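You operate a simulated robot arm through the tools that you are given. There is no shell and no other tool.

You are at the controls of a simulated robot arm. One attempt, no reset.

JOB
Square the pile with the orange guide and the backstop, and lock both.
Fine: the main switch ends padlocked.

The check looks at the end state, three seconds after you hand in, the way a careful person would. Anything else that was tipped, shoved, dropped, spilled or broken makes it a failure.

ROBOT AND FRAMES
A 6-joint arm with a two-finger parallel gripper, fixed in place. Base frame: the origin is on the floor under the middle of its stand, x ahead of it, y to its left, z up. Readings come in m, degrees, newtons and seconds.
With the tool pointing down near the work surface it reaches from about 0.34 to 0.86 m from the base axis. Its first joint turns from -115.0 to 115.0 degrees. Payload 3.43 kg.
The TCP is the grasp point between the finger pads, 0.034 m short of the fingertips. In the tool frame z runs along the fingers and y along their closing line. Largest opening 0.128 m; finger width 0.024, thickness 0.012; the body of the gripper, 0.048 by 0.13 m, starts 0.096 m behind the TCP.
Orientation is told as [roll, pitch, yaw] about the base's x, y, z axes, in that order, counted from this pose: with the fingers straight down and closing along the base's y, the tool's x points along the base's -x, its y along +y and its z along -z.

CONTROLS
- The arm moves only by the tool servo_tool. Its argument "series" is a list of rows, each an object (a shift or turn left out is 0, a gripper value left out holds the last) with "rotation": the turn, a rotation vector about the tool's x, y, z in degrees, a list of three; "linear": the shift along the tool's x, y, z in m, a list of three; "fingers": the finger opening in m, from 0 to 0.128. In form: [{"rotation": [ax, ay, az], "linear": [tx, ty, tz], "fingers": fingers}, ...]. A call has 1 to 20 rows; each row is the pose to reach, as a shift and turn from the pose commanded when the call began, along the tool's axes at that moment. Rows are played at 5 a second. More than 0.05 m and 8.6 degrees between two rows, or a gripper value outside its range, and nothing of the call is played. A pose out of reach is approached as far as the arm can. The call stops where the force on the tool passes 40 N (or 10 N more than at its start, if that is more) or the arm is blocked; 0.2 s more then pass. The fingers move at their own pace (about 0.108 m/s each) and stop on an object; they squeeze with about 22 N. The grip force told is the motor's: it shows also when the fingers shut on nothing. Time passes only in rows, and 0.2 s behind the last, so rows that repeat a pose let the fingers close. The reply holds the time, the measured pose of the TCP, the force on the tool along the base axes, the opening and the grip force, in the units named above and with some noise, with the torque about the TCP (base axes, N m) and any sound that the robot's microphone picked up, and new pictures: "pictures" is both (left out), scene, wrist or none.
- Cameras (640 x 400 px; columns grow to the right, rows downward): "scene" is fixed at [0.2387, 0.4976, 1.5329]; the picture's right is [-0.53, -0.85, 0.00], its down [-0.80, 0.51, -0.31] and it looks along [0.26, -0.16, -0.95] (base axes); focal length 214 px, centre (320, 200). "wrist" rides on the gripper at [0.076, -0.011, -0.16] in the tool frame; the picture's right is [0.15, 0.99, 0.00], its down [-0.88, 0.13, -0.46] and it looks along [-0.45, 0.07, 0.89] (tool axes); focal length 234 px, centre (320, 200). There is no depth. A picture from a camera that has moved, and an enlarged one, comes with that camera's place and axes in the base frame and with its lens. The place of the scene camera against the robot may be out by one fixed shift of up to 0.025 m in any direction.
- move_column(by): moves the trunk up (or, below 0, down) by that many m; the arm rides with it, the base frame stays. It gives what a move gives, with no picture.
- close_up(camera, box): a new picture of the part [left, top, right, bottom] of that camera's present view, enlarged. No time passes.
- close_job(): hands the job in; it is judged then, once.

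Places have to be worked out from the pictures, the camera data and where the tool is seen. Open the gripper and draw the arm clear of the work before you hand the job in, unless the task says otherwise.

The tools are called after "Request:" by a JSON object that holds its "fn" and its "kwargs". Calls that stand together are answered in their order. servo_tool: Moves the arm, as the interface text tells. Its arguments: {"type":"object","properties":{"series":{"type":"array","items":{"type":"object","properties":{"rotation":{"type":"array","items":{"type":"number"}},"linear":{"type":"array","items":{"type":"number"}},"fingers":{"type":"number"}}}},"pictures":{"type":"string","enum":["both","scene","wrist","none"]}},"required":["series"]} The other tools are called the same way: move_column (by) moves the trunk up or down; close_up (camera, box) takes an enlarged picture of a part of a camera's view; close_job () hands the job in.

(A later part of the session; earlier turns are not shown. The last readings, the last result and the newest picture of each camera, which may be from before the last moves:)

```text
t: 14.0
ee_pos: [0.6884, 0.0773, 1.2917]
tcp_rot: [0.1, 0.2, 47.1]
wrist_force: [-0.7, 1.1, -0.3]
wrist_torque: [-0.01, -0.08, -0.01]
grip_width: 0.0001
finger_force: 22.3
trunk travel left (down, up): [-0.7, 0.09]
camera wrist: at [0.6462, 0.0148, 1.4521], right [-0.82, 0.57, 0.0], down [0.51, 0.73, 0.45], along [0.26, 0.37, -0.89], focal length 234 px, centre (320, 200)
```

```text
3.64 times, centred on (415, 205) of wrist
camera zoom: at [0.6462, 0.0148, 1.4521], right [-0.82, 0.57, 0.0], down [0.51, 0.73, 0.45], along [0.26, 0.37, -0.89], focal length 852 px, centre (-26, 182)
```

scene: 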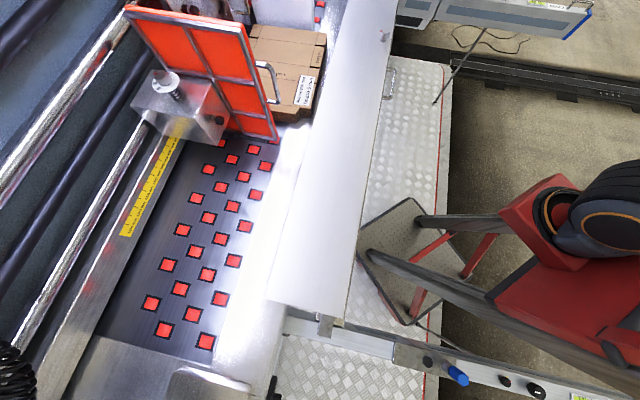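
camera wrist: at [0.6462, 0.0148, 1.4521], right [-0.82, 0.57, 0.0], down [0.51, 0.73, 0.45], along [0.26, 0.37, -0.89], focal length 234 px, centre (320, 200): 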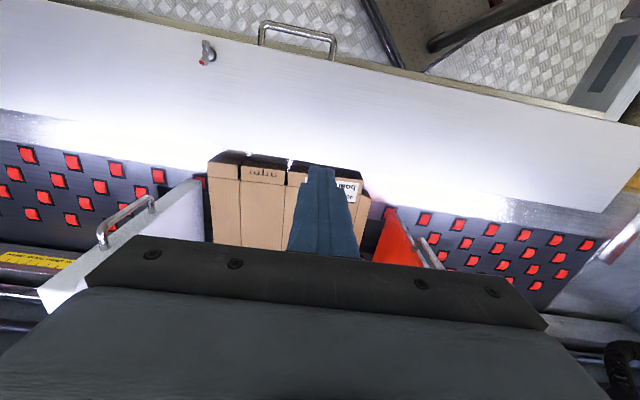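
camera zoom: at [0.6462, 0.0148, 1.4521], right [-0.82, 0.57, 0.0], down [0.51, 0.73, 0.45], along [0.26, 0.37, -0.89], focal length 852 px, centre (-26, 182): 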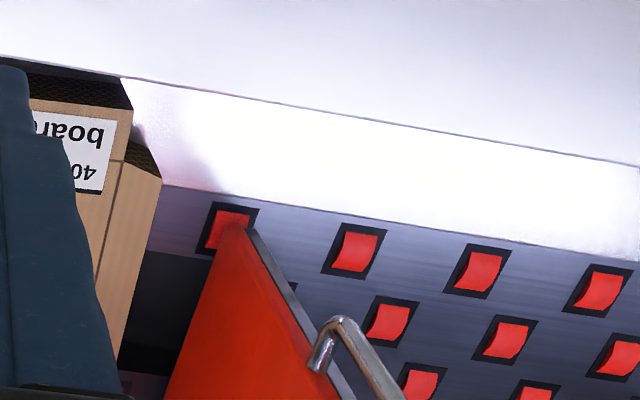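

The pile is rotated about 3–4° counter-clockwise. The orange guide face is about 55 mm from it, the pale guide about 25 mm, and the backstop about 35 mm. Before pushing, I'll check from the far right whether the pale guide has a lock and what state it's in.

Request:
{"fn": "servo_tool", "kwargs": {"series": [{"linear": [0.0252, -0.0389, 0], "rotation": [0, 0, 0.3]}, {"linear": [0.0504, -0.0777, 0], "rotation": [0, 0, 0.6]}, {"linear": [0.0756, -0.1166, 0], "rotation": [0, 0, 0.9]}, {"linear": [0.1008, -0.1554, 0], "rotation": [0, 0, 1.2]}, {"linear": [0.126, -0.1943, 0], "rotation": [0, 0, 1.5]}, {"linear": [0.1511, -0.2331, 0], "rotation": [0, 0, 1.8]}, {"linear": [0.1763, -0.272, 0], "rotation": [0, 0, 2.0]}, {"linear": [0.2015, -0.3108, 0], "rotation": [0, 0, 2.1]}], "pictures": "none"}}

Request:
{"fn": "servo_tool", "kwargs": {"series": [{"rotation": [0, -8, 0]}, {"rotation": [0, -16, 0]}, {"rotation": [0, -24, 0]}, {"rotation": [0, -30, 0]}, {"rotation": [0, -30, 0]}], "pictures": "wrist"}}

```text
t: 15.8
ee_pos: [0.7501, -0.2372, 1.2842]
tcp_rot: [0.0, 0.2, 45.0]
wrist_force: [-0.6, 0.2, 0.0]
wrist_torque: [-0.02, 0.01, 0.01]
grip_width: 0.0002
finger_force: 22.0
out of reach, approached as far as the arm can: row 7, 8
trunk travel left (down, up): [-0.7, 0.09]
```

```text
t: 17.0
ee_pos: [0.7124, -0.2727, 1.373]
tcp_rot: [7.0, -26.3, 45.2]
wrist_force: [0.1, -0.2, -0.8]
wrist_torque: [0.04, 0.0, 0.02]
grip_width: 0.0
finger_force: 21.7
out of reach, approached as far as the arm can: row 1, 2, 3, 4, 5
trunk travel left (down, up): [-0.7, 0.09]
camera wrist: at [0.637, -0.3919, 1.481], right [-0.83, 0.56, 0.04], down [0.36, 0.46, 0.81], along [0.44, 0.68, -0.58], focal length 234 px, centre (320, 200)
```

wrist: 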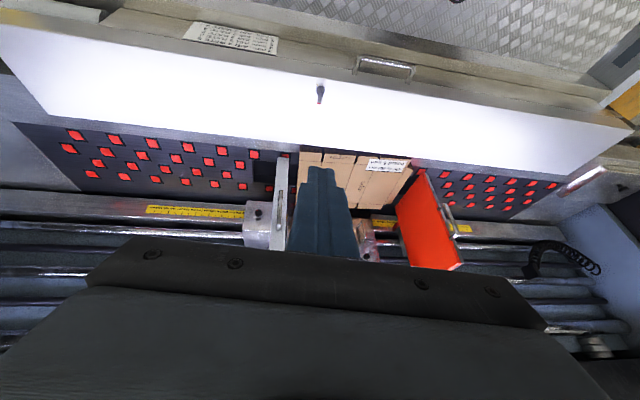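

Request:
{"fn": "close_up", "kwargs": {"camera": "wrist", "box": [230, 150, 310, 260]}}

Request:
{"fn": "close_up", "kwargs": {"camera": "wrist", "box": [340, 150, 480, 280]}}

Request:
{"fn": "close_up", "kwargs": {"camera": "wrist", "box": [300, 70, 345, 115]}}

Request:
{"fn": "close_up", "kwargs": {"camera": "wrist", "box": [250, 130, 430, 220]}}

```text
3.64 times, centred on (270, 205) of wrist
camera zoom: at [0.637, -0.3919, 1.481], right [-0.83, 0.56, 0.04], down [0.36, 0.46, 0.81], along [0.44, 0.68, -0.58], focal length 852 px, centre (502, 182)
```

zoom: 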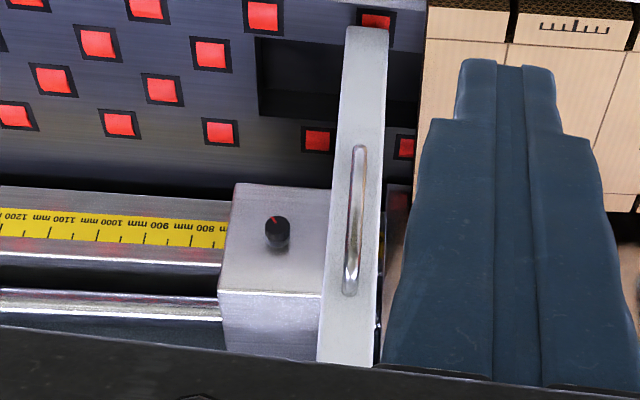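

```text
3.08 times, centred on (410, 215) of wrist
camera zoom: at [0.637, -0.3919, 1.481], right [-0.83, 0.56, 0.04], down [0.36, 0.46, 0.81], along [0.44, 0.68, -0.58], focal length 720 px, centre (43, 154)
```

zoom: 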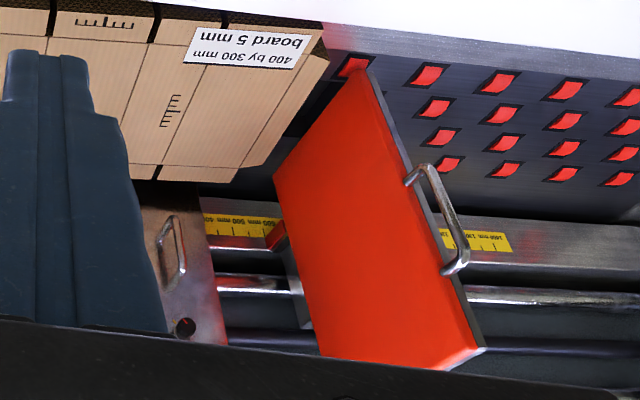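

```text
8.89 times, centred on (322, 92) of wrist
camera zoom: at [0.637, -0.3919, 1.481], right [-0.83, 0.56, 0.04], down [0.36, 0.46, 0.81], along [0.44, 0.68, -0.58], focal length 2082 px, centre (298, 1156)
```

zoom: 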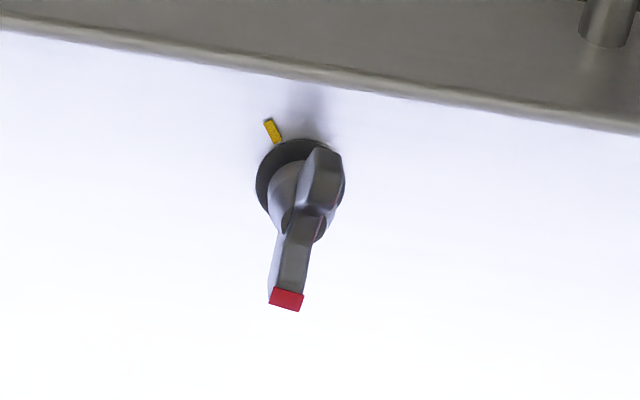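

```text
3.56 times, centred on (340, 175) of wrist
camera zoom: at [0.637, -0.3919, 1.481], right [-0.83, 0.56, 0.04], down [0.36, 0.46, 0.81], along [0.44, 0.68, -0.58], focal length 833 px, centre (249, 289)
```

zoom: 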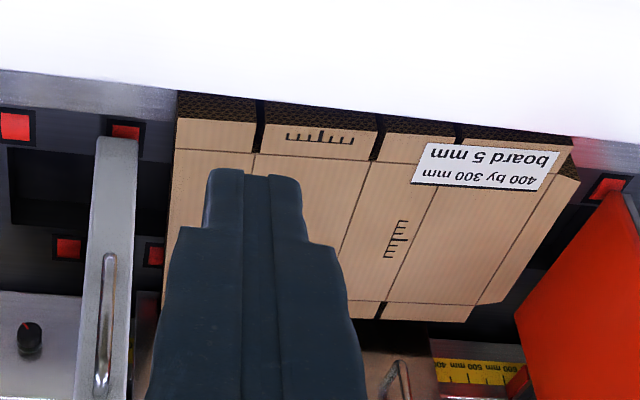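

Request:
{"fn": "close_up", "kwargs": {"camera": "wrist", "box": [254, 198, 274, 218]}}

Request:
{"fn": "close_up", "kwargs": {"camera": "wrist", "box": [180, 15, 290, 60]}}

Request:
{"fn": "close_up", "kwargs": {"camera": "wrist", "box": [140, 195, 250, 225]}}

Request:
{"fn": "close_up", "kwargs": {"camera": "wrist", "box": [370, 205, 480, 245]}}

```text
16.00 times, centred on (264, 208) of wrist
camera zoom: at [0.637, -0.3919, 1.481], right [-0.83, 0.56, 0.04], down [0.36, 0.46, 0.81], along [0.44, 0.68, -0.58], focal length 3747 px, centre (1216, 72)
```

zoom: 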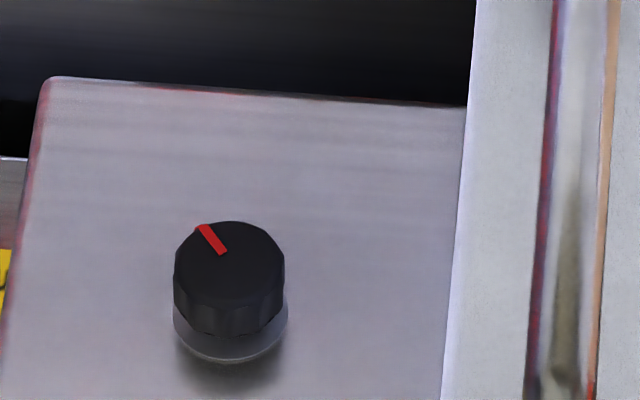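

```text
5.82 times, centred on (235, 38) of wrist
camera zoom: at [0.637, -0.3919, 1.481], right [-0.83, 0.56, 0.04], down [0.36, 0.46, 0.81], along [0.44, 0.68, -0.58], focal length 1362 px, centre (814, 1146)
```

zoom: 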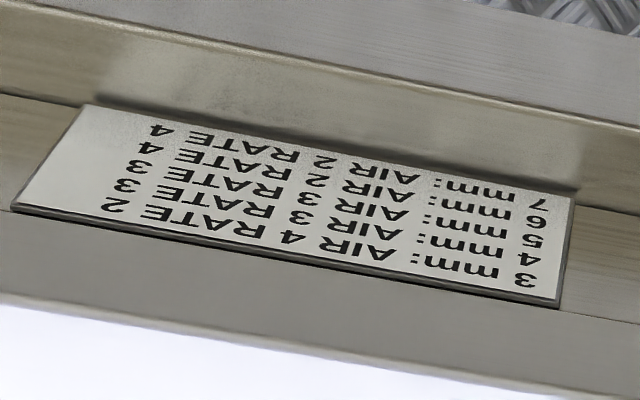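

```text
5.82 times, centred on (195, 210) of wrist
camera zoom: at [0.637, -0.3919, 1.481], right [-0.83, 0.56, 0.04], down [0.36, 0.46, 0.81], along [0.44, 0.68, -0.58], focal length 1362 px, centre (1047, 142)
```

zoom: 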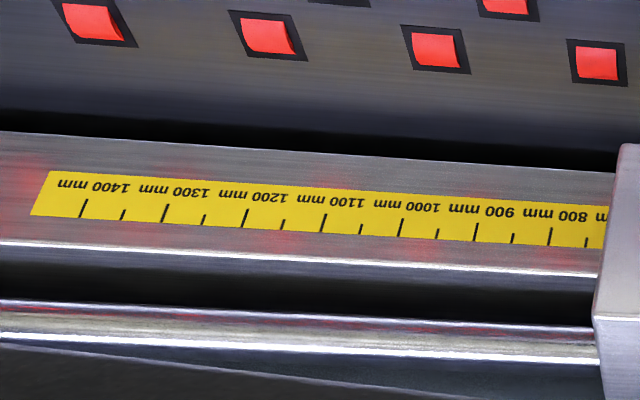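

```text
5.82 times, centred on (425, 225) of wrist
camera zoom: at [0.637, -0.3919, 1.481], right [-0.83, 0.56, 0.04], down [0.36, 0.46, 0.81], along [0.44, 0.68, -0.58], focal length 1362 px, centre (-291, 54)
```

zoom: 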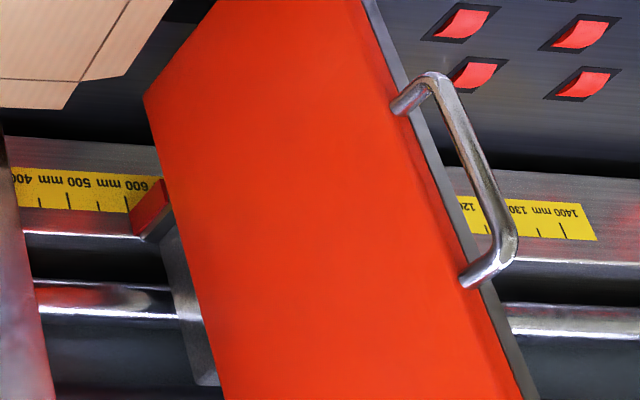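

The pale guide's lock is set, so it stays put as the reference. The rulers suggest the orange guide goes from about 600 to 400 and the backstop from about 390 to 300. I'll straighten the tool and go above the orange guide's handle (u≈0.19, n≈0.715, z≈1.06–1.17 in the machine frame).

Request:
{"fn": "servo_tool", "kwargs": {"series": [{"rotation": [1.75, 6.6, 0.45]}, {"rotation": [3.5, 13.2, 0.9]}, {"rotation": [5.25, 19.8, 1.35]}, {"rotation": [7, 26.3, 1.8]}], "pictures": "none"}}

```text
t: 18.0
ee_pos: [0.6978, -0.2705, 1.3627]
tcp_rot: [0.0, 0.2, 44.7]
wrist_force: [-0.7, -1.1, 0.2]
wrist_torque: [0.05, 0.11, -0.02]
grip_width: 0.0001
finger_force: 21.6
out of reach, approached as far as the arm can: row 1, 2, 3, 4
trunk travel left (down, up): [-0.7, 0.09]
```

Request:
{"fn": "servo_tool", "kwargs": {"series": [{"linear": [-0.0293, 0.0356, 0.0], "fingers": 0.07}, {"linear": [-0.0586, 0.0713, 0.0]}, {"linear": [-0.0879, 0.1069, 0.0]}, {"linear": [-0.1172, 0.1425, 0.005]}, {"linear": [-0.1465, 0.1781, 0.01]}, {"linear": [-0.1758, 0.2138, 0.015]}, {"linear": [-0.2052, 0.2494, 0.02]}, {"linear": [-0.2345, 0.285, 0.025]}, {"linear": [-0.2638, 0.3207, 0.03]}, {"linear": [-0.2931, 0.3563, 0.035]}, {"linear": [-0.3224, 0.3919, 0.04]}, {"linear": [-0.3517, 0.4275, 0.045], "rotation": [0, 0, -0.1]}, {"linear": [-0.381, 0.4632, 0.05], "rotation": [0, 0, -0.2]}, {"linear": [-0.4103, 0.4988, 0.0527], "rotation": [0, 0, -0.3]}, {"linear": [-0.4103, 0.4988, 0.0527], "rotation": [0, 0, -0.3]}], "pictures": "both"}}

```text
t: 21.2
ee_pos: [0.6359, 0.375, 1.3135]
tcp_rot: [-0.2, 0.0, 45.0]
wrist_force: [-0.2, -0.6, 0.2]
wrist_torque: [-0.01, 0.01, -0.05]
grip_width: 0.0701
finger_force: 0.0
trunk travel left (down, up): [-0.7, 0.09]
camera wrist: at [0.5904, 0.3147, 1.4751], right [-0.8, 0.59, 0.0], down [0.53, 0.72, 0.45], along [0.27, 0.36, -0.89], focal length 234 px, centre (320, 200)
```

scene: 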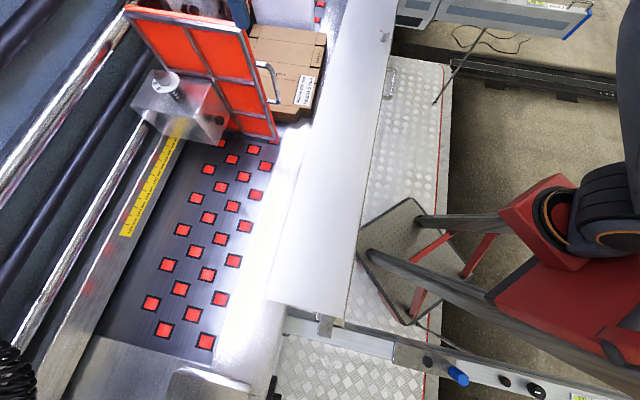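
wrist: 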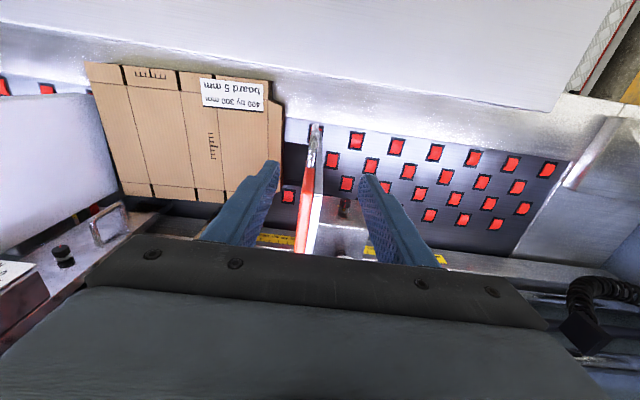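

Request:
{"fn": "close_up", "kwargs": {"camera": "wrist", "box": [70, 50, 310, 220]}}

Request:
{"fn": "close_up", "kwargs": {"camera": "wrist", "box": [240, 110, 400, 260]}}

Request:
{"fn": "close_up", "kwargs": {"camera": "wrist", "box": [0, 180, 260, 340]}}

```text
2.35 times, centred on (190, 135) of wrist
camera zoom: at [0.5904, 0.3147, 1.4751], right [-0.8, 0.59, 0.0], down [0.53, 0.72, 0.45], along [0.27, 0.36, -0.89], focal length 551 px, centre (626, 353)
```

zoom: 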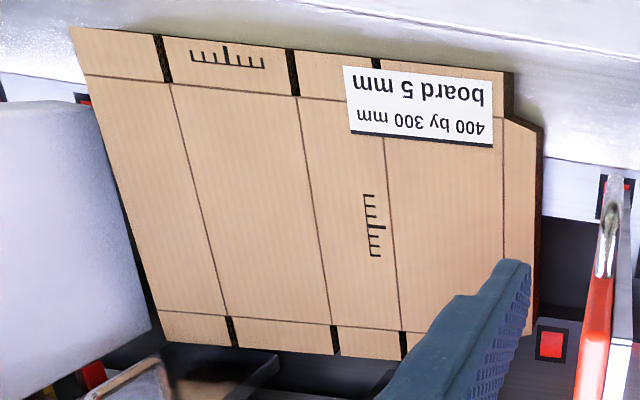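

```text
2.67 times, centred on (320, 185) of wrist
camera zoom: at [0.5904, 0.3147, 1.4751], right [-0.8, 0.59, 0.0], down [0.53, 0.72, 0.45], along [0.27, 0.36, -0.89], focal length 624 px, centre (320, 240)
```

zoom: 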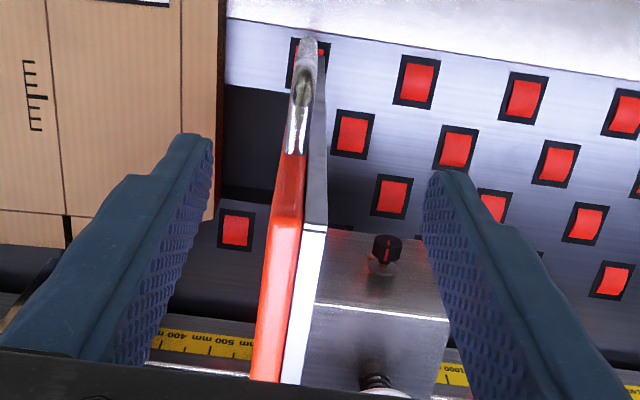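

```text
2.46 times, centred on (130, 260) of wrist
camera zoom: at [0.5904, 0.3147, 1.4751], right [-0.8, 0.59, 0.0], down [0.53, 0.72, 0.45], along [0.27, 0.36, -0.89], focal length 576 px, centre (788, 52)
```

zoom: 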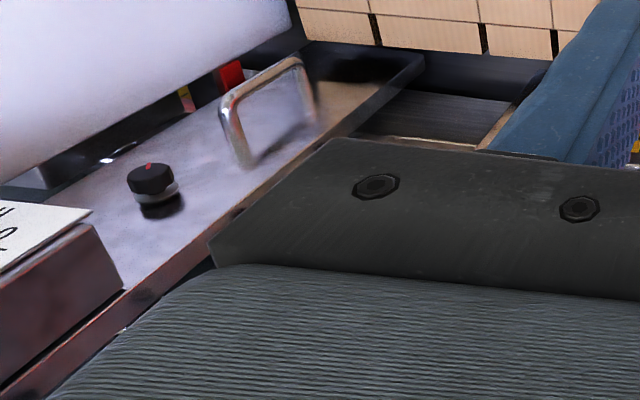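

The pile is skewed about 3°, and the handle is nearly centred between the fingers. I'll zoom in once more on the handle before descending.

Request:
{"fn": "close_up", "kwargs": {"camera": "wrist", "box": [290, 115, 340, 165]}}

Request:
{"fn": "close_up", "kwargs": {"camera": "wrist", "box": [320, 190, 370, 230]}}

```text
8.00 times, centred on (315, 140) of wrist
camera zoom: at [0.5904, 0.3147, 1.4751], right [-0.8, 0.59, 0.0], down [0.53, 0.72, 0.45], along [0.27, 0.36, -0.89], focal length 1873 px, centre (360, 680)
```

zoom: 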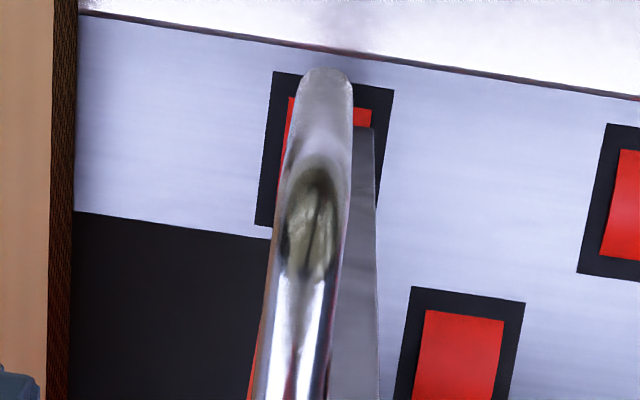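

```text
10.00 times, centred on (345, 210) of wrist
camera zoom: at [0.5904, 0.3147, 1.4751], right [-0.8, 0.59, 0.0], down [0.53, 0.72, 0.45], along [0.27, 0.36, -0.89], focal length 2342 px, centre (70, 100)
```

zoom: 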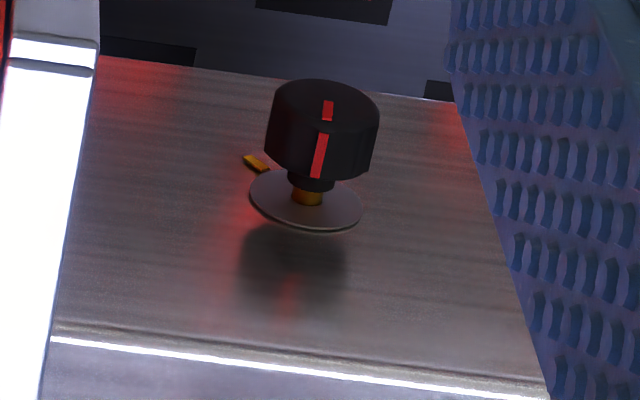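

The handle bar is at u≈0.192, n≈0.708, so I'll shift slightly and descend around it with the fingers open.

Request:
{"fn": "servo_tool", "kwargs": {"series": [{"linear": [0.002, -0.004, 0.03]}, {"linear": [0.004, -0.0075, 0.07]}, {"linear": [0.004, -0.0075, 0.11]}, {"linear": [0.004, -0.0075, 0.14]}, {"linear": [0.004, -0.0075, 0.1635]}, {"linear": [0.004, -0.0075, 0.1635]}], "pictures": "both"}}

```text
t: 22.6
ee_pos: [0.6415, 0.365, 1.1493]
tcp_rot: [-0.1, 0.0, 45.1]
wrist_force: [-0.1, 1.1, 0.1]
wrist_torque: [-0.03, 0.03, 0.01]
grip_width: 0.0701
finger_force: 0.0
trunk travel left (down, up): [-0.7, 0.09]
camera wrist: at [0.596, 0.3042, 1.3106], right [-0.8, 0.59, 0.0], down [0.53, 0.72, 0.46], along [0.27, 0.36, -0.89], focal length 234 px, centre (320, 200)
```

scene: 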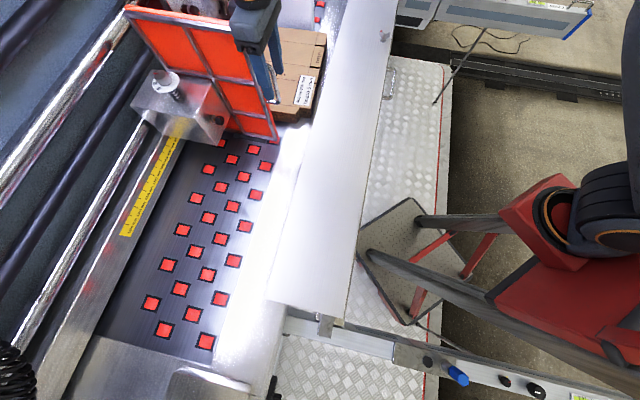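
wrist: 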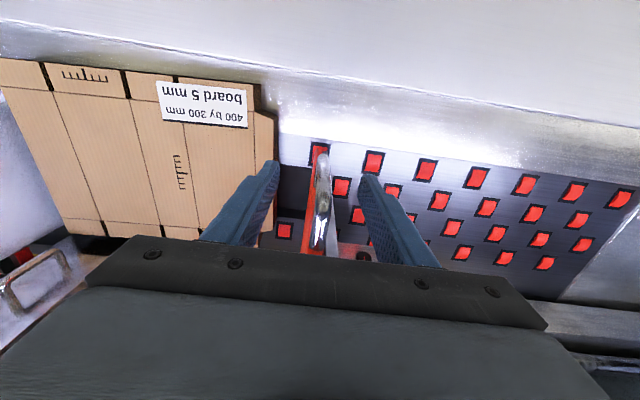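

The handle bar is between the fingers. I'll check close up, then close on it without moving.

Request:
{"fn": "close_up", "kwargs": {"camera": "scene", "box": [210, 0, 310, 140]}}

Request:
{"fn": "servo_tool", "kwargs": {"series": [{"fingers": 0.03}, {"fingers": 0.0}, {"fingers": 0.0}, {"fingers": 0.0}], "pictures": "wrist"}}

```text
2.86 times, centred on (260, 70) of scene
camera zoom: at [0.2387, 0.4976, 1.5329], right [-0.53, -0.85, 0.0], down [-0.8, 0.51, -0.31], along [0.26, -0.16, -0.95], focal length 613 px, centre (491, 571)
```

zoom: 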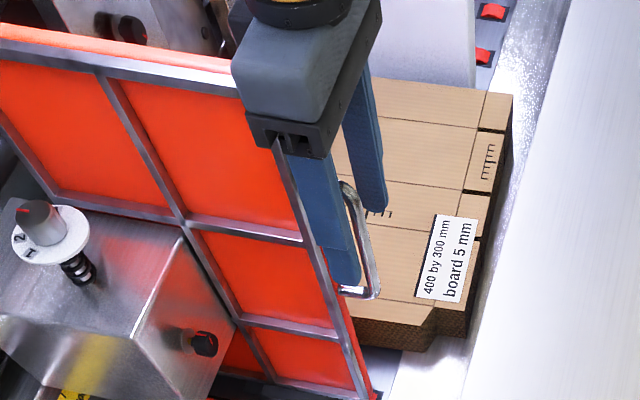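

```text
t: 23.6
ee_pos: [0.6411, 0.3661, 1.1498]
tcp_rot: [-0.2, -0.1, 45.1]
wrist_force: [-1.9, 2.6, 0.2]
wrist_torque: [0.63, 1.44, -0.16]
grip_width: 0.0119
finger_force: 45.4
trunk travel left (down, up): [-0.7, 0.09]
camera wrist: at [0.5957, 0.3047, 1.3107], right [-0.8, 0.59, 0.0], down [0.53, 0.72, 0.45], along [0.27, 0.36, -0.89], focal length 234 px, centre (320, 200)
```

wrist: 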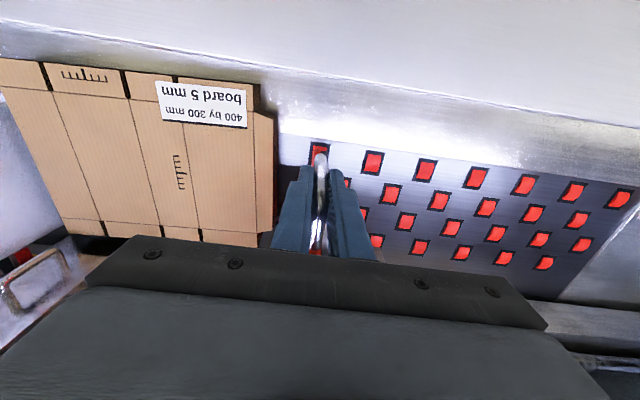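

I'm holding the handle bar (12 mm). I'll slide the guide gently toward the pile along +u (tool −y) in small steps, watching the force.

Request:
{"fn": "servo_tool", "kwargs": {"series": [{"linear": [0, -0.003, 0]}, {"linear": [0, -0.006, 0]}, {"linear": [0, -0.01, 0]}, {"linear": [0, -0.014, 0]}, {"linear": [0, -0.018, 0]}, {"linear": [0, -0.022, 0]}, {"linear": [0, -0.026, 0]}, {"linear": [0, -0.03, 0]}], "pictures": "wrist"}}

```text
t: 25.4
ee_pos: [0.6619, 0.3449, 1.1498]
tcp_rot: [-0.2, -0.2, 45.2]
wrist_force: [2.7, 5.7, 21.6]
wrist_torque: [0.44, 2.25, -0.14]
grip_width: 0.0122
finger_force: 45.5
trunk travel left (down, up): [-0.7, 0.09]
camera wrist: at [0.6158, 0.2835, 1.3104], right [-0.8, 0.59, 0.0], down [0.53, 0.72, 0.46], along [0.28, 0.37, -0.89], focal length 234 px, centre (320, 200)
```

wrist: 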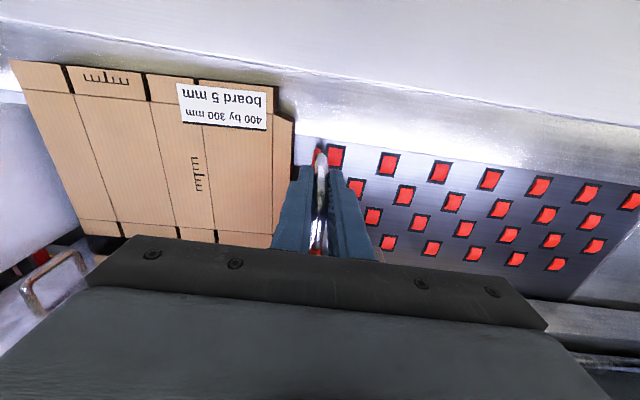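

The guide appears to move with the hand. I'm seeing some vertical load (about 21 N) from the grip, so I'll check the scene and relieve it.

Request:
{"fn": "close_up", "kwargs": {"camera": "scene", "box": [110, 0, 330, 150]}}

Request:
{"fn": "servo_tool", "kwargs": {"series": [{"linear": [0, 0, -0.001]}, {"linear": [0, 0, -0.002]}], "pictures": "none"}}

```text
2.67 times, centred on (220, 75) of scene
camera zoom: at [0.2387, 0.4976, 1.5329], right [-0.53, -0.85, 0.0], down [-0.8, 0.51, -0.31], along [0.26, -0.16, -0.95], focal length 572 px, centre (587, 533)
```

zoom: 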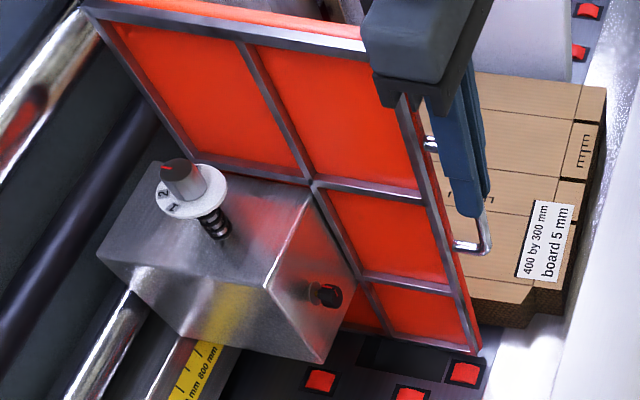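

```text
t: 26.0
ee_pos: [0.6619, 0.3447, 1.1512]
tcp_rot: [-0.2, -0.1, 45.1]
wrist_force: [9.2, 10.7, 12.0]
wrist_torque: [2.11, 0.14, -0.27]
grip_width: 0.0119
finger_force: 45.1
trunk travel left (down, up): [-0.7, 0.09]
```

The guide moved about 30 mm. The rigid grip adds side loads, so I'll loosen the fingers a little and push with only the trailing finger, so that only sliding force acts.

Request:
{"fn": "servo_tool", "kwargs": {"series": [{"fingers": 0.02}, {"fingers": 0.02}, {"linear": [0, -0.002, 0]}, {"linear": [0, -0.004, 0]}], "pictures": "none"}}

```text
t: 27.0
ee_pos: [0.6634, 0.3406, 1.1508]
tcp_rot: [-0.3, 0.2, 45.1]
wrist_force: [-4.1, 1.5, 6.2]
wrist_torque: [0.14, -0.52, 0.18]
grip_width: 0.0199
finger_force: 0.0
trunk travel left (down, up): [-0.7, 0.09]
```

Request:
{"fn": "servo_tool", "kwargs": {"series": [{"linear": [0, -0.004, 0]}, {"linear": [0, -0.008, 0]}, {"linear": [0, -0.012, 0]}, {"linear": [0, -0.016, 0]}, {"linear": [0, -0.02, 0]}], "pictures": "wrist"}}

```text
t: 28.2
ee_pos: [0.6802, 0.3273, 1.1496]
tcp_rot: [-0.2, -0.1, 45.0]
wrist_force: [-2.1, 1.4, -0.9]
wrist_torque: [0.08, 0.09, -0.02]
grip_width: 0.0214
finger_force: 1.4
trunk travel left (down, up): [-0.7, 0.09]
camera wrist: at [0.6342, 0.2662, 1.3109], right [-0.8, 0.59, 0.0], down [0.53, 0.72, 0.45], along [0.27, 0.36, -0.89], focal length 234 px, centre (320, 200)
```

wrist: 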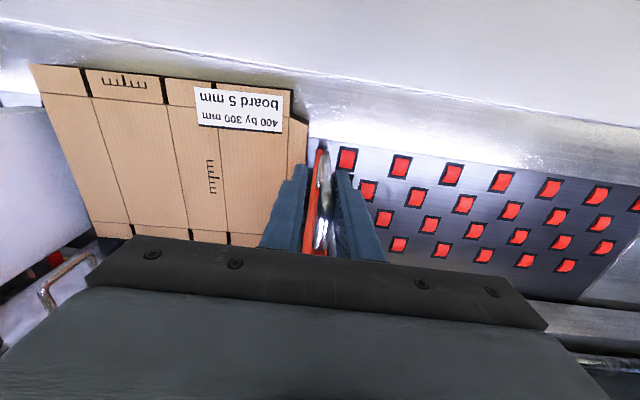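

Request:
{"fn": "close_up", "kwargs": {"camera": "wrist", "box": [230, 80, 390, 250]}}

Request:
{"fn": "close_up", "kwargs": {"camera": "scene", "box": [200, 0, 340, 150]}}

```text
2.35 times, centred on (310, 165) of wrist
camera zoom: at [0.6342, 0.2662, 1.3109], right [-0.8, 0.59, 0.0], down [0.53, 0.72, 0.45], along [0.27, 0.36, -0.89], focal length 551 px, centre (344, 282)
```

zoom: 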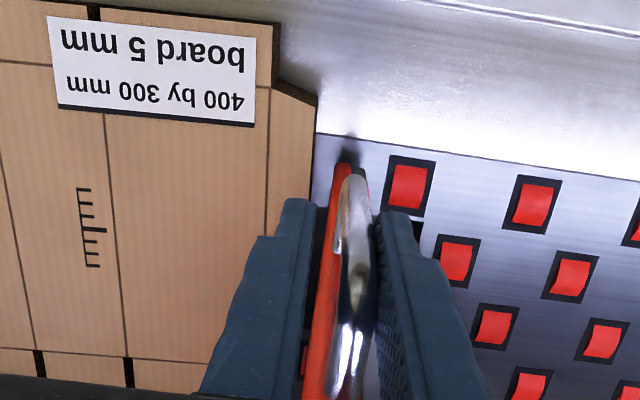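

```text
2.67 times, centred on (270, 75) of scene
camera zoom: at [0.2387, 0.4976, 1.5329], right [-0.53, -0.85, 0.0], down [-0.8, 0.51, -0.31], along [0.26, -0.16, -0.95], focal length 572 px, centre (453, 533)
```

zoom: 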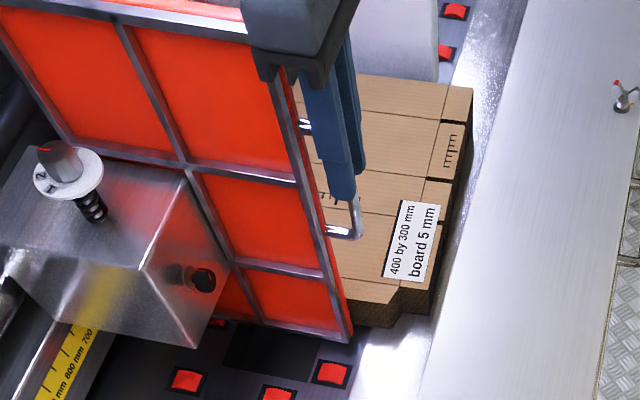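

The gap to the pile is now only a couple of centimetres at the front and less at the rear. I'll keep pushing gently in 3 mm steps.

Request:
{"fn": "servo_tool", "kwargs": {"series": [{"linear": [0, -0.003, 0]}, {"linear": [0, -0.006, 0]}, {"linear": [0, -0.009, 0]}, {"linear": [0, -0.012, 0]}, {"linear": [0, -0.015, 0]}, {"linear": [0, -0.018, 0]}], "pictures": "wrist"}}

```text
t: 29.6
ee_pos: [0.6933, 0.315, 1.1523]
tcp_rot: [-0.3, 0.0, 45.1]
wrist_force: [-3.0, 4.2, -1.2]
wrist_torque: [0.13, 0.08, -0.06]
grip_width: 0.0229
finger_force: 2.8
trunk travel left (down, up): [-0.7, 0.09]
camera wrist: at [0.6465, 0.2539, 1.3123], right [-0.8, 0.59, 0.0], down [0.53, 0.72, 0.46], along [0.27, 0.36, -0.89], focal length 234 px, centre (320, 200)
```

wrist: 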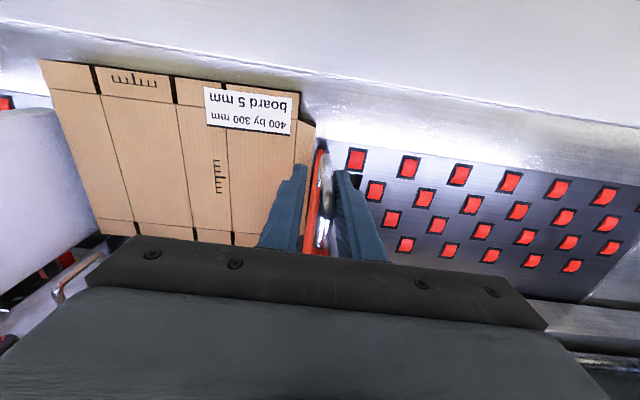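

Request:
{"fn": "servo_tool", "kwargs": {"series": [{"linear": [0, -0.003, 0]}, {"linear": [0, -0.006, 0]}, {"linear": [0, -0.009, 0]}, {"linear": [0, -0.012, 0]}, {"linear": [0, -0.015, 0]}], "pictures": "wrist"}}

Request:
{"fn": "close_up", "kwargs": {"camera": "wrist", "box": [30, 50, 350, 250]}}

```text
t: 30.8
ee_pos: [0.7022, 0.3056, 1.151]
tcp_rot: [-0.1, -0.1, 45.1]
wrist_force: [-3.2, 4.9, 1.4]
wrist_torque: [0.17, 0.23, -0.02]
grip_width: 0.0232
finger_force: 3.1
trunk travel left (down, up): [-0.7, 0.09]
camera wrist: at [0.6563, 0.2437, 1.3113], right [-0.8, 0.59, 0.0], down [0.53, 0.72, 0.46], along [0.27, 0.36, -0.89], focal length 234 px, centre (320, 200)
```

wrist: 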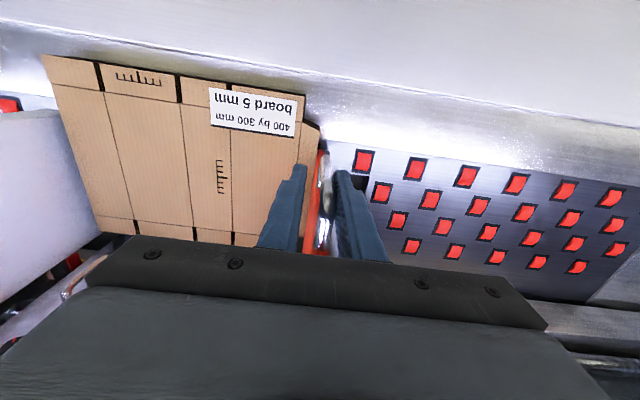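

```text
2.00 times, centred on (190, 150) of wrist
camera zoom: at [0.6563, 0.2437, 1.3113], right [-0.8, 0.59, 0.0], down [0.53, 0.72, 0.46], along [0.27, 0.36, -0.89], focal length 468 px, centre (580, 300)
```

zoom: 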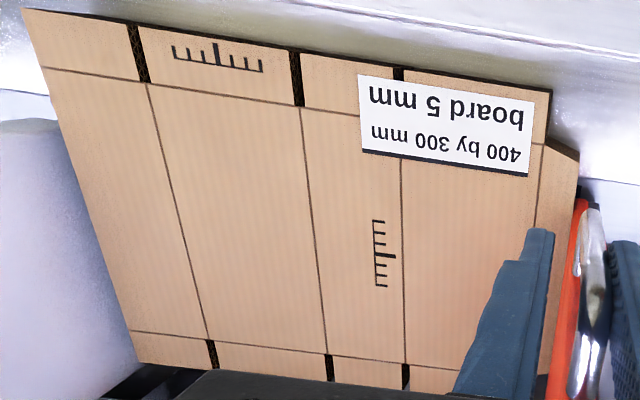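

The pile has rotated square against the guide (skew about 0°), with about 15 mm still to go to the pale guide. I'll keep pushing in fine 2 mm steps, expecting the force to rise at contact.

Request:
{"fn": "servo_tool", "kwargs": {"series": [{"linear": [0, -0.002, 0]}, {"linear": [0, -0.004, 0]}, {"linear": [0, -0.006, 0]}, {"linear": [0, -0.008, 0]}, {"linear": [0, -0.01, 0]}], "pictures": "wrist"}}

Request:
{"fn": "close_up", "kwargs": {"camera": "wrist", "box": [30, 50, 350, 250]}}

```text
t: 32.0
ee_pos: [0.7096, 0.2971, 1.1494]
tcp_rot: [-0.2, 0.1, 45.1]
wrist_force: [-3.8, 6.1, -0.7]
wrist_torque: [0.2, 0.07, -0.03]
grip_width: 0.0236
finger_force: 3.1
trunk travel left (down, up): [-0.7, 0.09]
camera wrist: at [0.6632, 0.2361, 1.3113], right [-0.8, 0.59, 0.0], down [0.53, 0.72, 0.45], along [0.27, 0.36, -0.89], focal length 234 px, centre (320, 200)
```

wrist: 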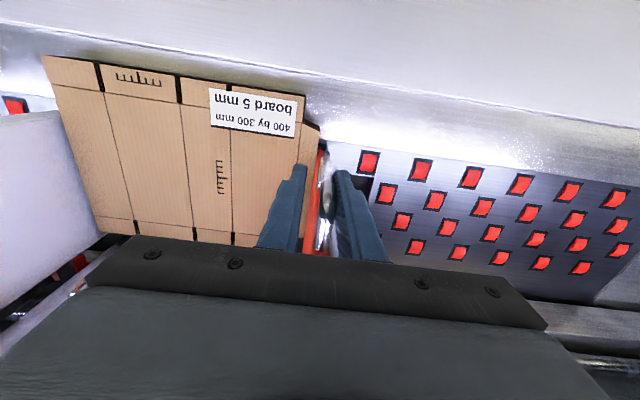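

```text
2.00 times, centred on (190, 150) of wrist
camera zoom: at [0.6632, 0.2361, 1.3113], right [-0.8, 0.59, 0.0], down [0.53, 0.72, 0.45], along [0.27, 0.36, -0.89], focal length 468 px, centre (580, 300)
```

zoom: 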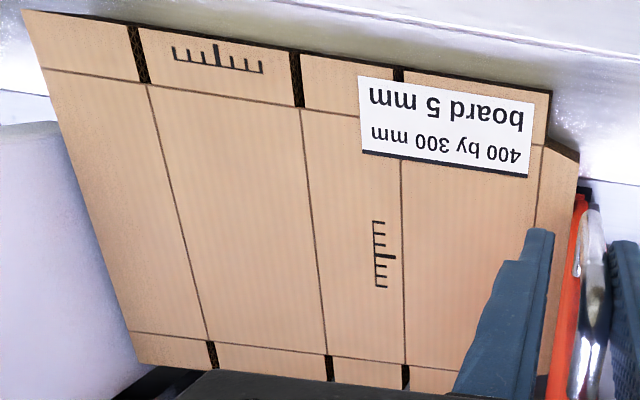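

The pile moves together with the guide at about 7 N. I'll continue in 1.5–2 mm steps until contact with the pale guide.

Request:
{"fn": "servo_tool", "kwargs": {"series": [{"linear": [0, -0.0015, 0]}, {"linear": [0, -0.003, 0]}, {"linear": [0, -0.0045, 0]}, {"linear": [0, -0.006, 0]}], "pictures": "wrist"}}

Request:
{"fn": "close_up", "kwargs": {"camera": "wrist", "box": [30, 50, 350, 250]}}

```text
t: 33.0
ee_pos: [0.7125, 0.2929, 1.1525]
tcp_rot: [-0.2, -0.1, 45.2]
wrist_force: [-5.4, 3.2, 1.4]
wrist_torque: [0.08, 0.24, 0.01]
grip_width: 0.0235
finger_force: 3.6
trunk travel left (down, up): [-0.7, 0.09]
camera wrist: at [0.668, 0.2317, 1.312], right [-0.8, 0.59, 0.0], down [0.53, 0.72, 0.46], along [0.27, 0.36, -0.89], focal length 234 px, centre (320, 200)
```

wrist: 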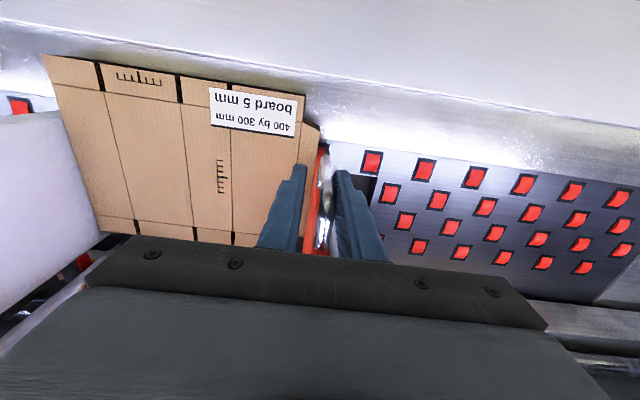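

```text
2.00 times, centred on (190, 150) of wrist
camera zoom: at [0.668, 0.2317, 1.312], right [-0.8, 0.59, 0.0], down [0.53, 0.72, 0.46], along [0.27, 0.36, -0.89], focal length 468 px, centre (580, 300)
```

zoom: 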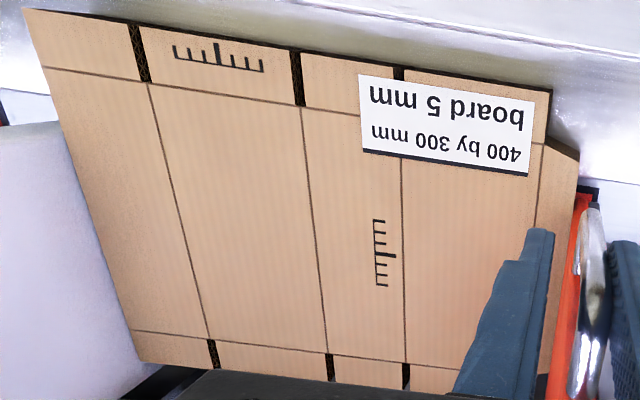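

Request:
{"fn": "servo_tool", "kwargs": {"series": [{"linear": [0, -0.0015, 0]}, {"linear": [0, -0.003, 0]}, {"linear": [0, -0.0045, 0]}, {"linear": [0, -0.006, 0]}], "pictures": "wrist"}}

Request:
{"fn": "close_up", "kwargs": {"camera": "wrist", "box": [30, 50, 350, 250]}}

```text
t: 34.0
ee_pos: [0.7164, 0.2893, 1.1511]
tcp_rot: [-0.2, 0.0, 45.2]
wrist_force: [-8.6, 5.7, 3.4]
wrist_torque: [0.19, 0.4, -0.02]
grip_width: 0.0257
finger_force: 5.2
trunk travel left (down, up): [-0.7, 0.09]
camera wrist: at [0.6714, 0.2289, 1.3117], right [-0.8, 0.59, 0.0], down [0.53, 0.72, 0.46], along [0.27, 0.36, -0.89], focal length 234 px, centre (320, 200)
```

wrist: 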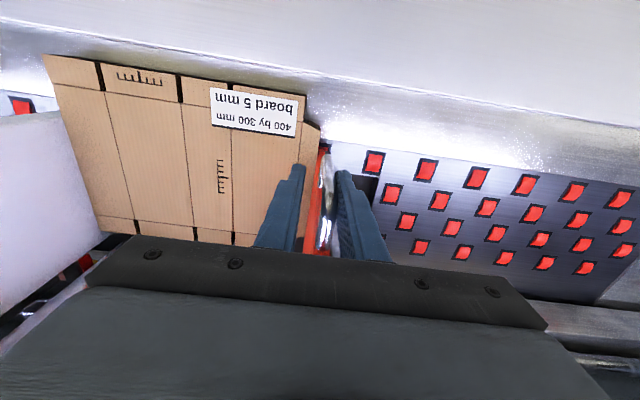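

```text
2.00 times, centred on (190, 150) of wrist
camera zoom: at [0.6714, 0.2289, 1.3117], right [-0.8, 0.59, 0.0], down [0.53, 0.72, 0.46], along [0.27, 0.36, -0.89], focal length 468 px, centre (580, 300)
```

zoom: 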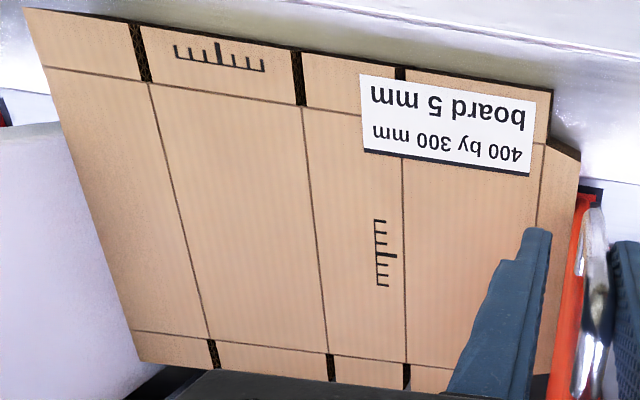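

The guide has travelled about 100 mm, exactly the expected 600→400, and the force is starting to climb (10 N), so contact is beginning. I'll push one more small increment to confirm.

Request:
{"fn": "servo_tool", "kwargs": {"series": [{"linear": [0, -0.001, 0]}, {"linear": [0, -0.002, 0]}, {"linear": [0, -0.002, 0]}], "pictures": "wrist"}}

Request:
{"fn": "close_up", "kwargs": {"camera": "wrist", "box": [30, 50, 350, 250]}}

Request:
{"fn": "close_up", "kwargs": {"camera": "scene", "box": [180, 0, 340, 120]}}

```text
t: 34.8
ee_pos: [0.7183, 0.2888, 1.1511]
tcp_rot: [-0.2, 0.1, 45.2]
wrist_force: [-10.8, 11.3, -1.2]
wrist_torque: [0.39, 0.34, 0.0]
grip_width: 0.0284
finger_force: 7.9
trunk travel left (down, up): [-0.7, 0.09]
camera wrist: at [0.6724, 0.228, 1.3117], right [-0.8, 0.59, 0.0], down [0.53, 0.72, 0.46], along [0.27, 0.36, -0.89], focal length 234 px, centre (320, 200)
```

wrist: 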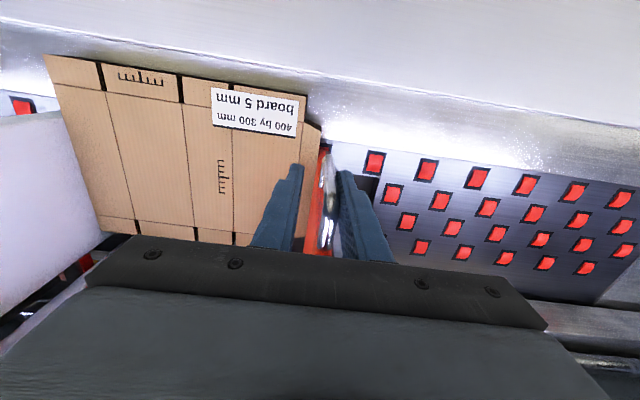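

```text
2.00 times, centred on (190, 150) of wrist
camera zoom: at [0.6724, 0.228, 1.3117], right [-0.8, 0.59, 0.0], down [0.53, 0.72, 0.46], along [0.27, 0.36, -0.89], focal length 468 px, centre (580, 300)
```

zoom: 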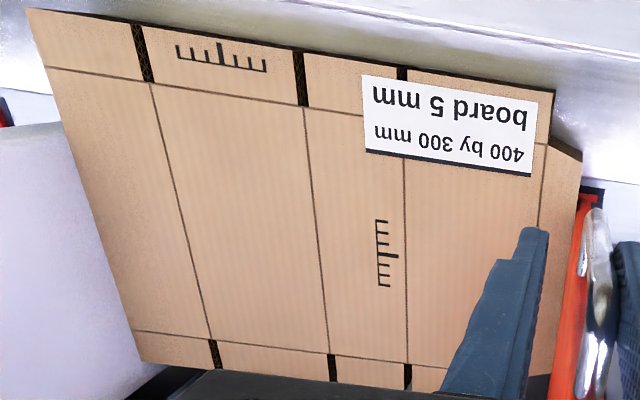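

```text
3.33 times, centred on (260, 60) of scene
camera zoom: at [0.2387, 0.4976, 1.5329], right [-0.53, -0.85, 0.0], down [-0.8, 0.51, -0.31], along [0.26, -0.16, -0.95], focal length 715 px, centre (520, 667)
```

zoom: 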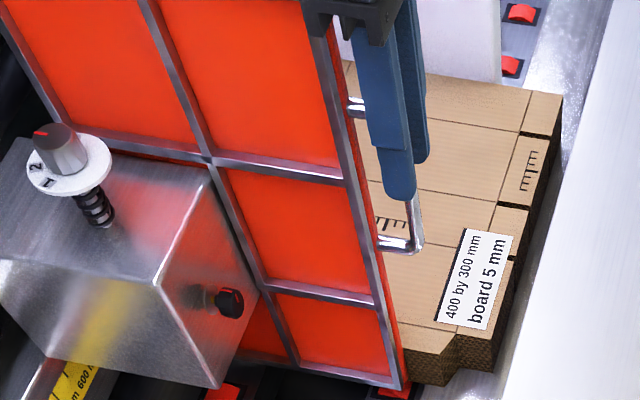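

The bar stopped moving while the force rose to 16 N, so the pile is now held flush between the orange guide and the fixed pale guide. I'll open the fingers to release without disturbing it.

Request:
{"fn": "servo_tool", "kwargs": {"series": [{"linear": [0, 0.003, 0], "fingers": 0.036}, {"linear": [0, 0.003, 0], "fingers": 0.06}, {"linear": [0, 0.003, 0], "fingers": 0.07}, {"linear": [0, 0.003, 0], "fingers": 0.07}], "pictures": "both"}}

Request:
{"fn": "close_up", "kwargs": {"camera": "wrist", "box": [30, 50, 350, 250]}}

```text
t: 35.8
ee_pos: [0.718, 0.2894, 1.1509]
tcp_rot: [-0.2, 0.0, 45.1]
wrist_force: [0.7, -0.2, -0.4]
wrist_torque: [0.0, -0.02, 0.01]
grip_width: 0.0699
finger_force: 0.0
trunk travel left (down, up): [-0.7, 0.09]
camera wrist: at [0.6718, 0.2284, 1.3121], right [-0.8, 0.59, 0.0], down [0.53, 0.72, 0.46], along [0.27, 0.36, -0.89], focal length 234 px, centre (320, 200)
```

scene: 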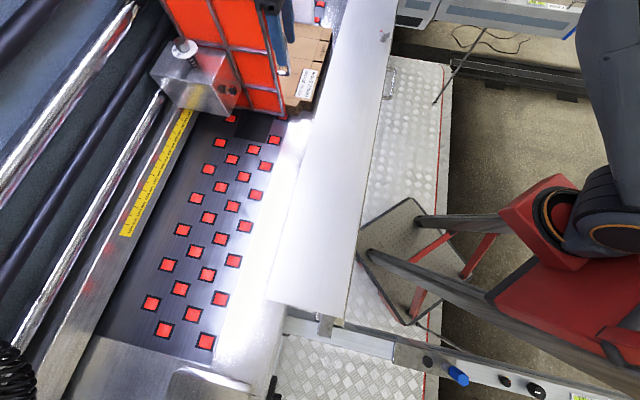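
wrist: 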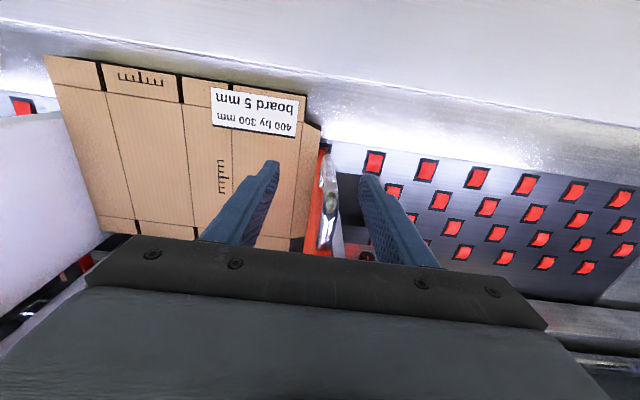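

```text
2.00 times, centred on (190, 150) of wrist
camera zoom: at [0.6718, 0.2284, 1.3121], right [-0.8, 0.59, 0.0], down [0.53, 0.72, 0.46], along [0.27, 0.36, -0.89], focal length 468 px, centre (580, 300)
```

zoom: 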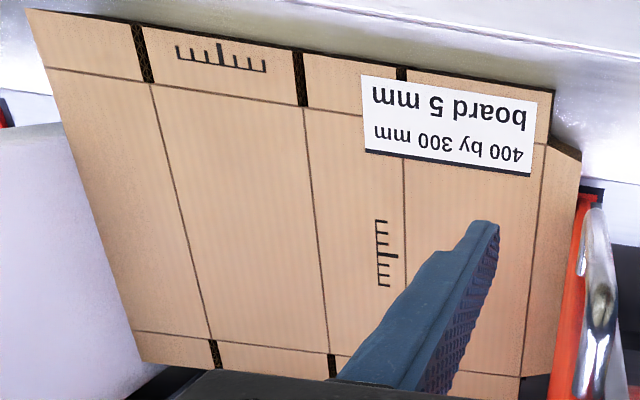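

Pile and guide stayed in place. I'll take a close look at the lock knob from here, then lift clear.

Request:
{"fn": "close_up", "kwargs": {"camera": "scene", "box": [200, 70, 260, 115]}}

Request:
{"fn": "servo_tool", "kwargs": {"series": [{"linear": [0, 0, -0.04]}, {"linear": [0, 0, -0.08]}, {"linear": [0, 0, -0.12]}, {"linear": [0.02, 0.01, -0.15]}, {"linear": [0.05, 0.04, -0.15]}, {"linear": [0.08, 0.07, -0.15]}], "pictures": "wrist"}}

```text
8.89 times, centred on (230, 92) of scene
camera zoom: at [0.2387, 0.4976, 1.5329], right [-0.53, -0.85, 0.0], down [-0.8, 0.51, -0.31], along [0.26, -0.16, -0.95], focal length 1906 px, centre (1120, 1156)
```

zoom: 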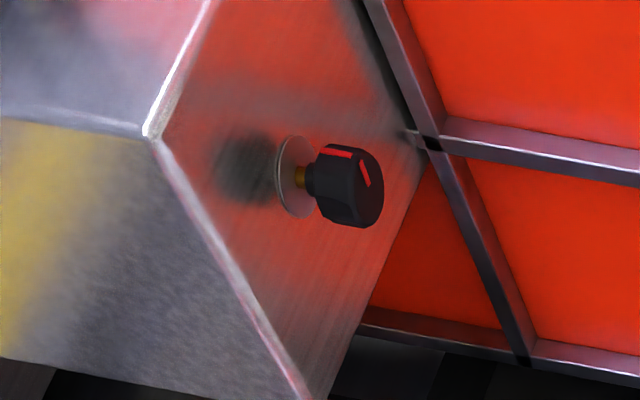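

```text
t: 37.2
ee_pos: [0.6117, 0.2833, 1.3005]
tcp_rot: [-0.1, -0.1, 45.0]
wrist_force: [0.5, -0.1, -0.4]
wrist_torque: [0.01, 0.05, -0.02]
grip_width: 0.0697
finger_force: 0.0
trunk travel left (down, up): [-0.7, 0.09]
camera wrist: at [0.5667, 0.2219, 1.4602], right [-0.8, 0.59, 0.0], down [0.53, 0.72, 0.46], along [0.27, 0.36, -0.89], focal length 234 px, centre (320, 200)
```

wrist: 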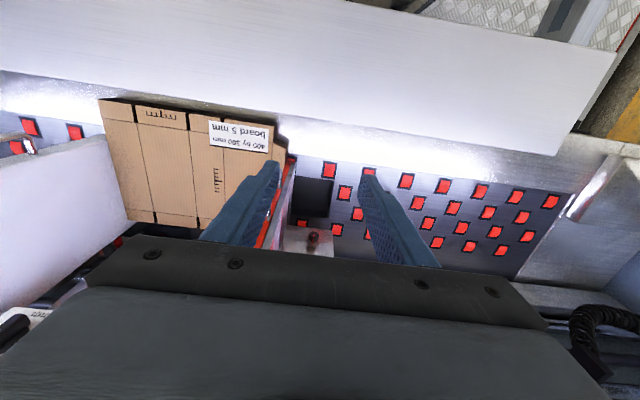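

Request:
{"fn": "close_up", "kwargs": {"camera": "wrist", "box": [285, 210, 345, 255]}}

Request:
{"fn": "close_up", "kwargs": {"camera": "wrist", "box": [90, 80, 310, 240]}}

```text
8.89 times, centred on (315, 232) of wrist
camera zoom: at [0.5667, 0.2219, 1.4602], right [-0.8, 0.59, 0.0], down [0.53, 0.72, 0.46], along [0.27, 0.36, -0.89], focal length 2082 px, centre (364, -89)
```

zoom: 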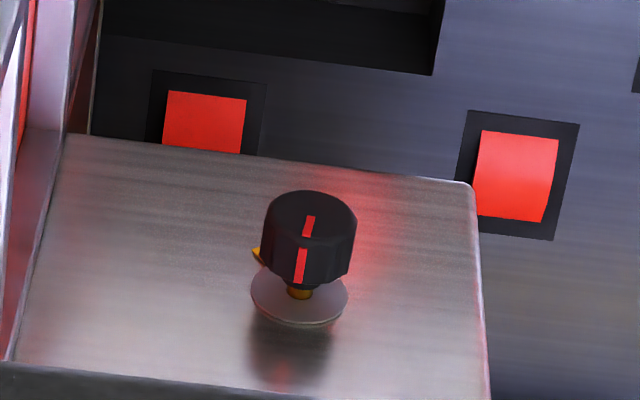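

```text
2.50 times, centred on (200, 160) of wrist
camera zoom: at [0.5667, 0.2219, 1.4602], right [-0.8, 0.59, 0.0], down [0.53, 0.72, 0.46], along [0.27, 0.36, -0.89], focal length 585 px, centre (620, 300)
```

zoom: 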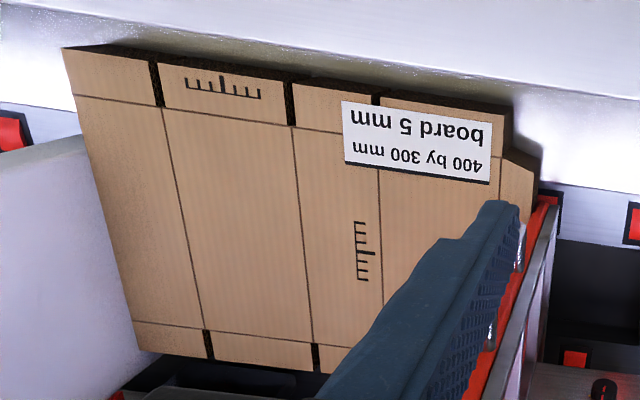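

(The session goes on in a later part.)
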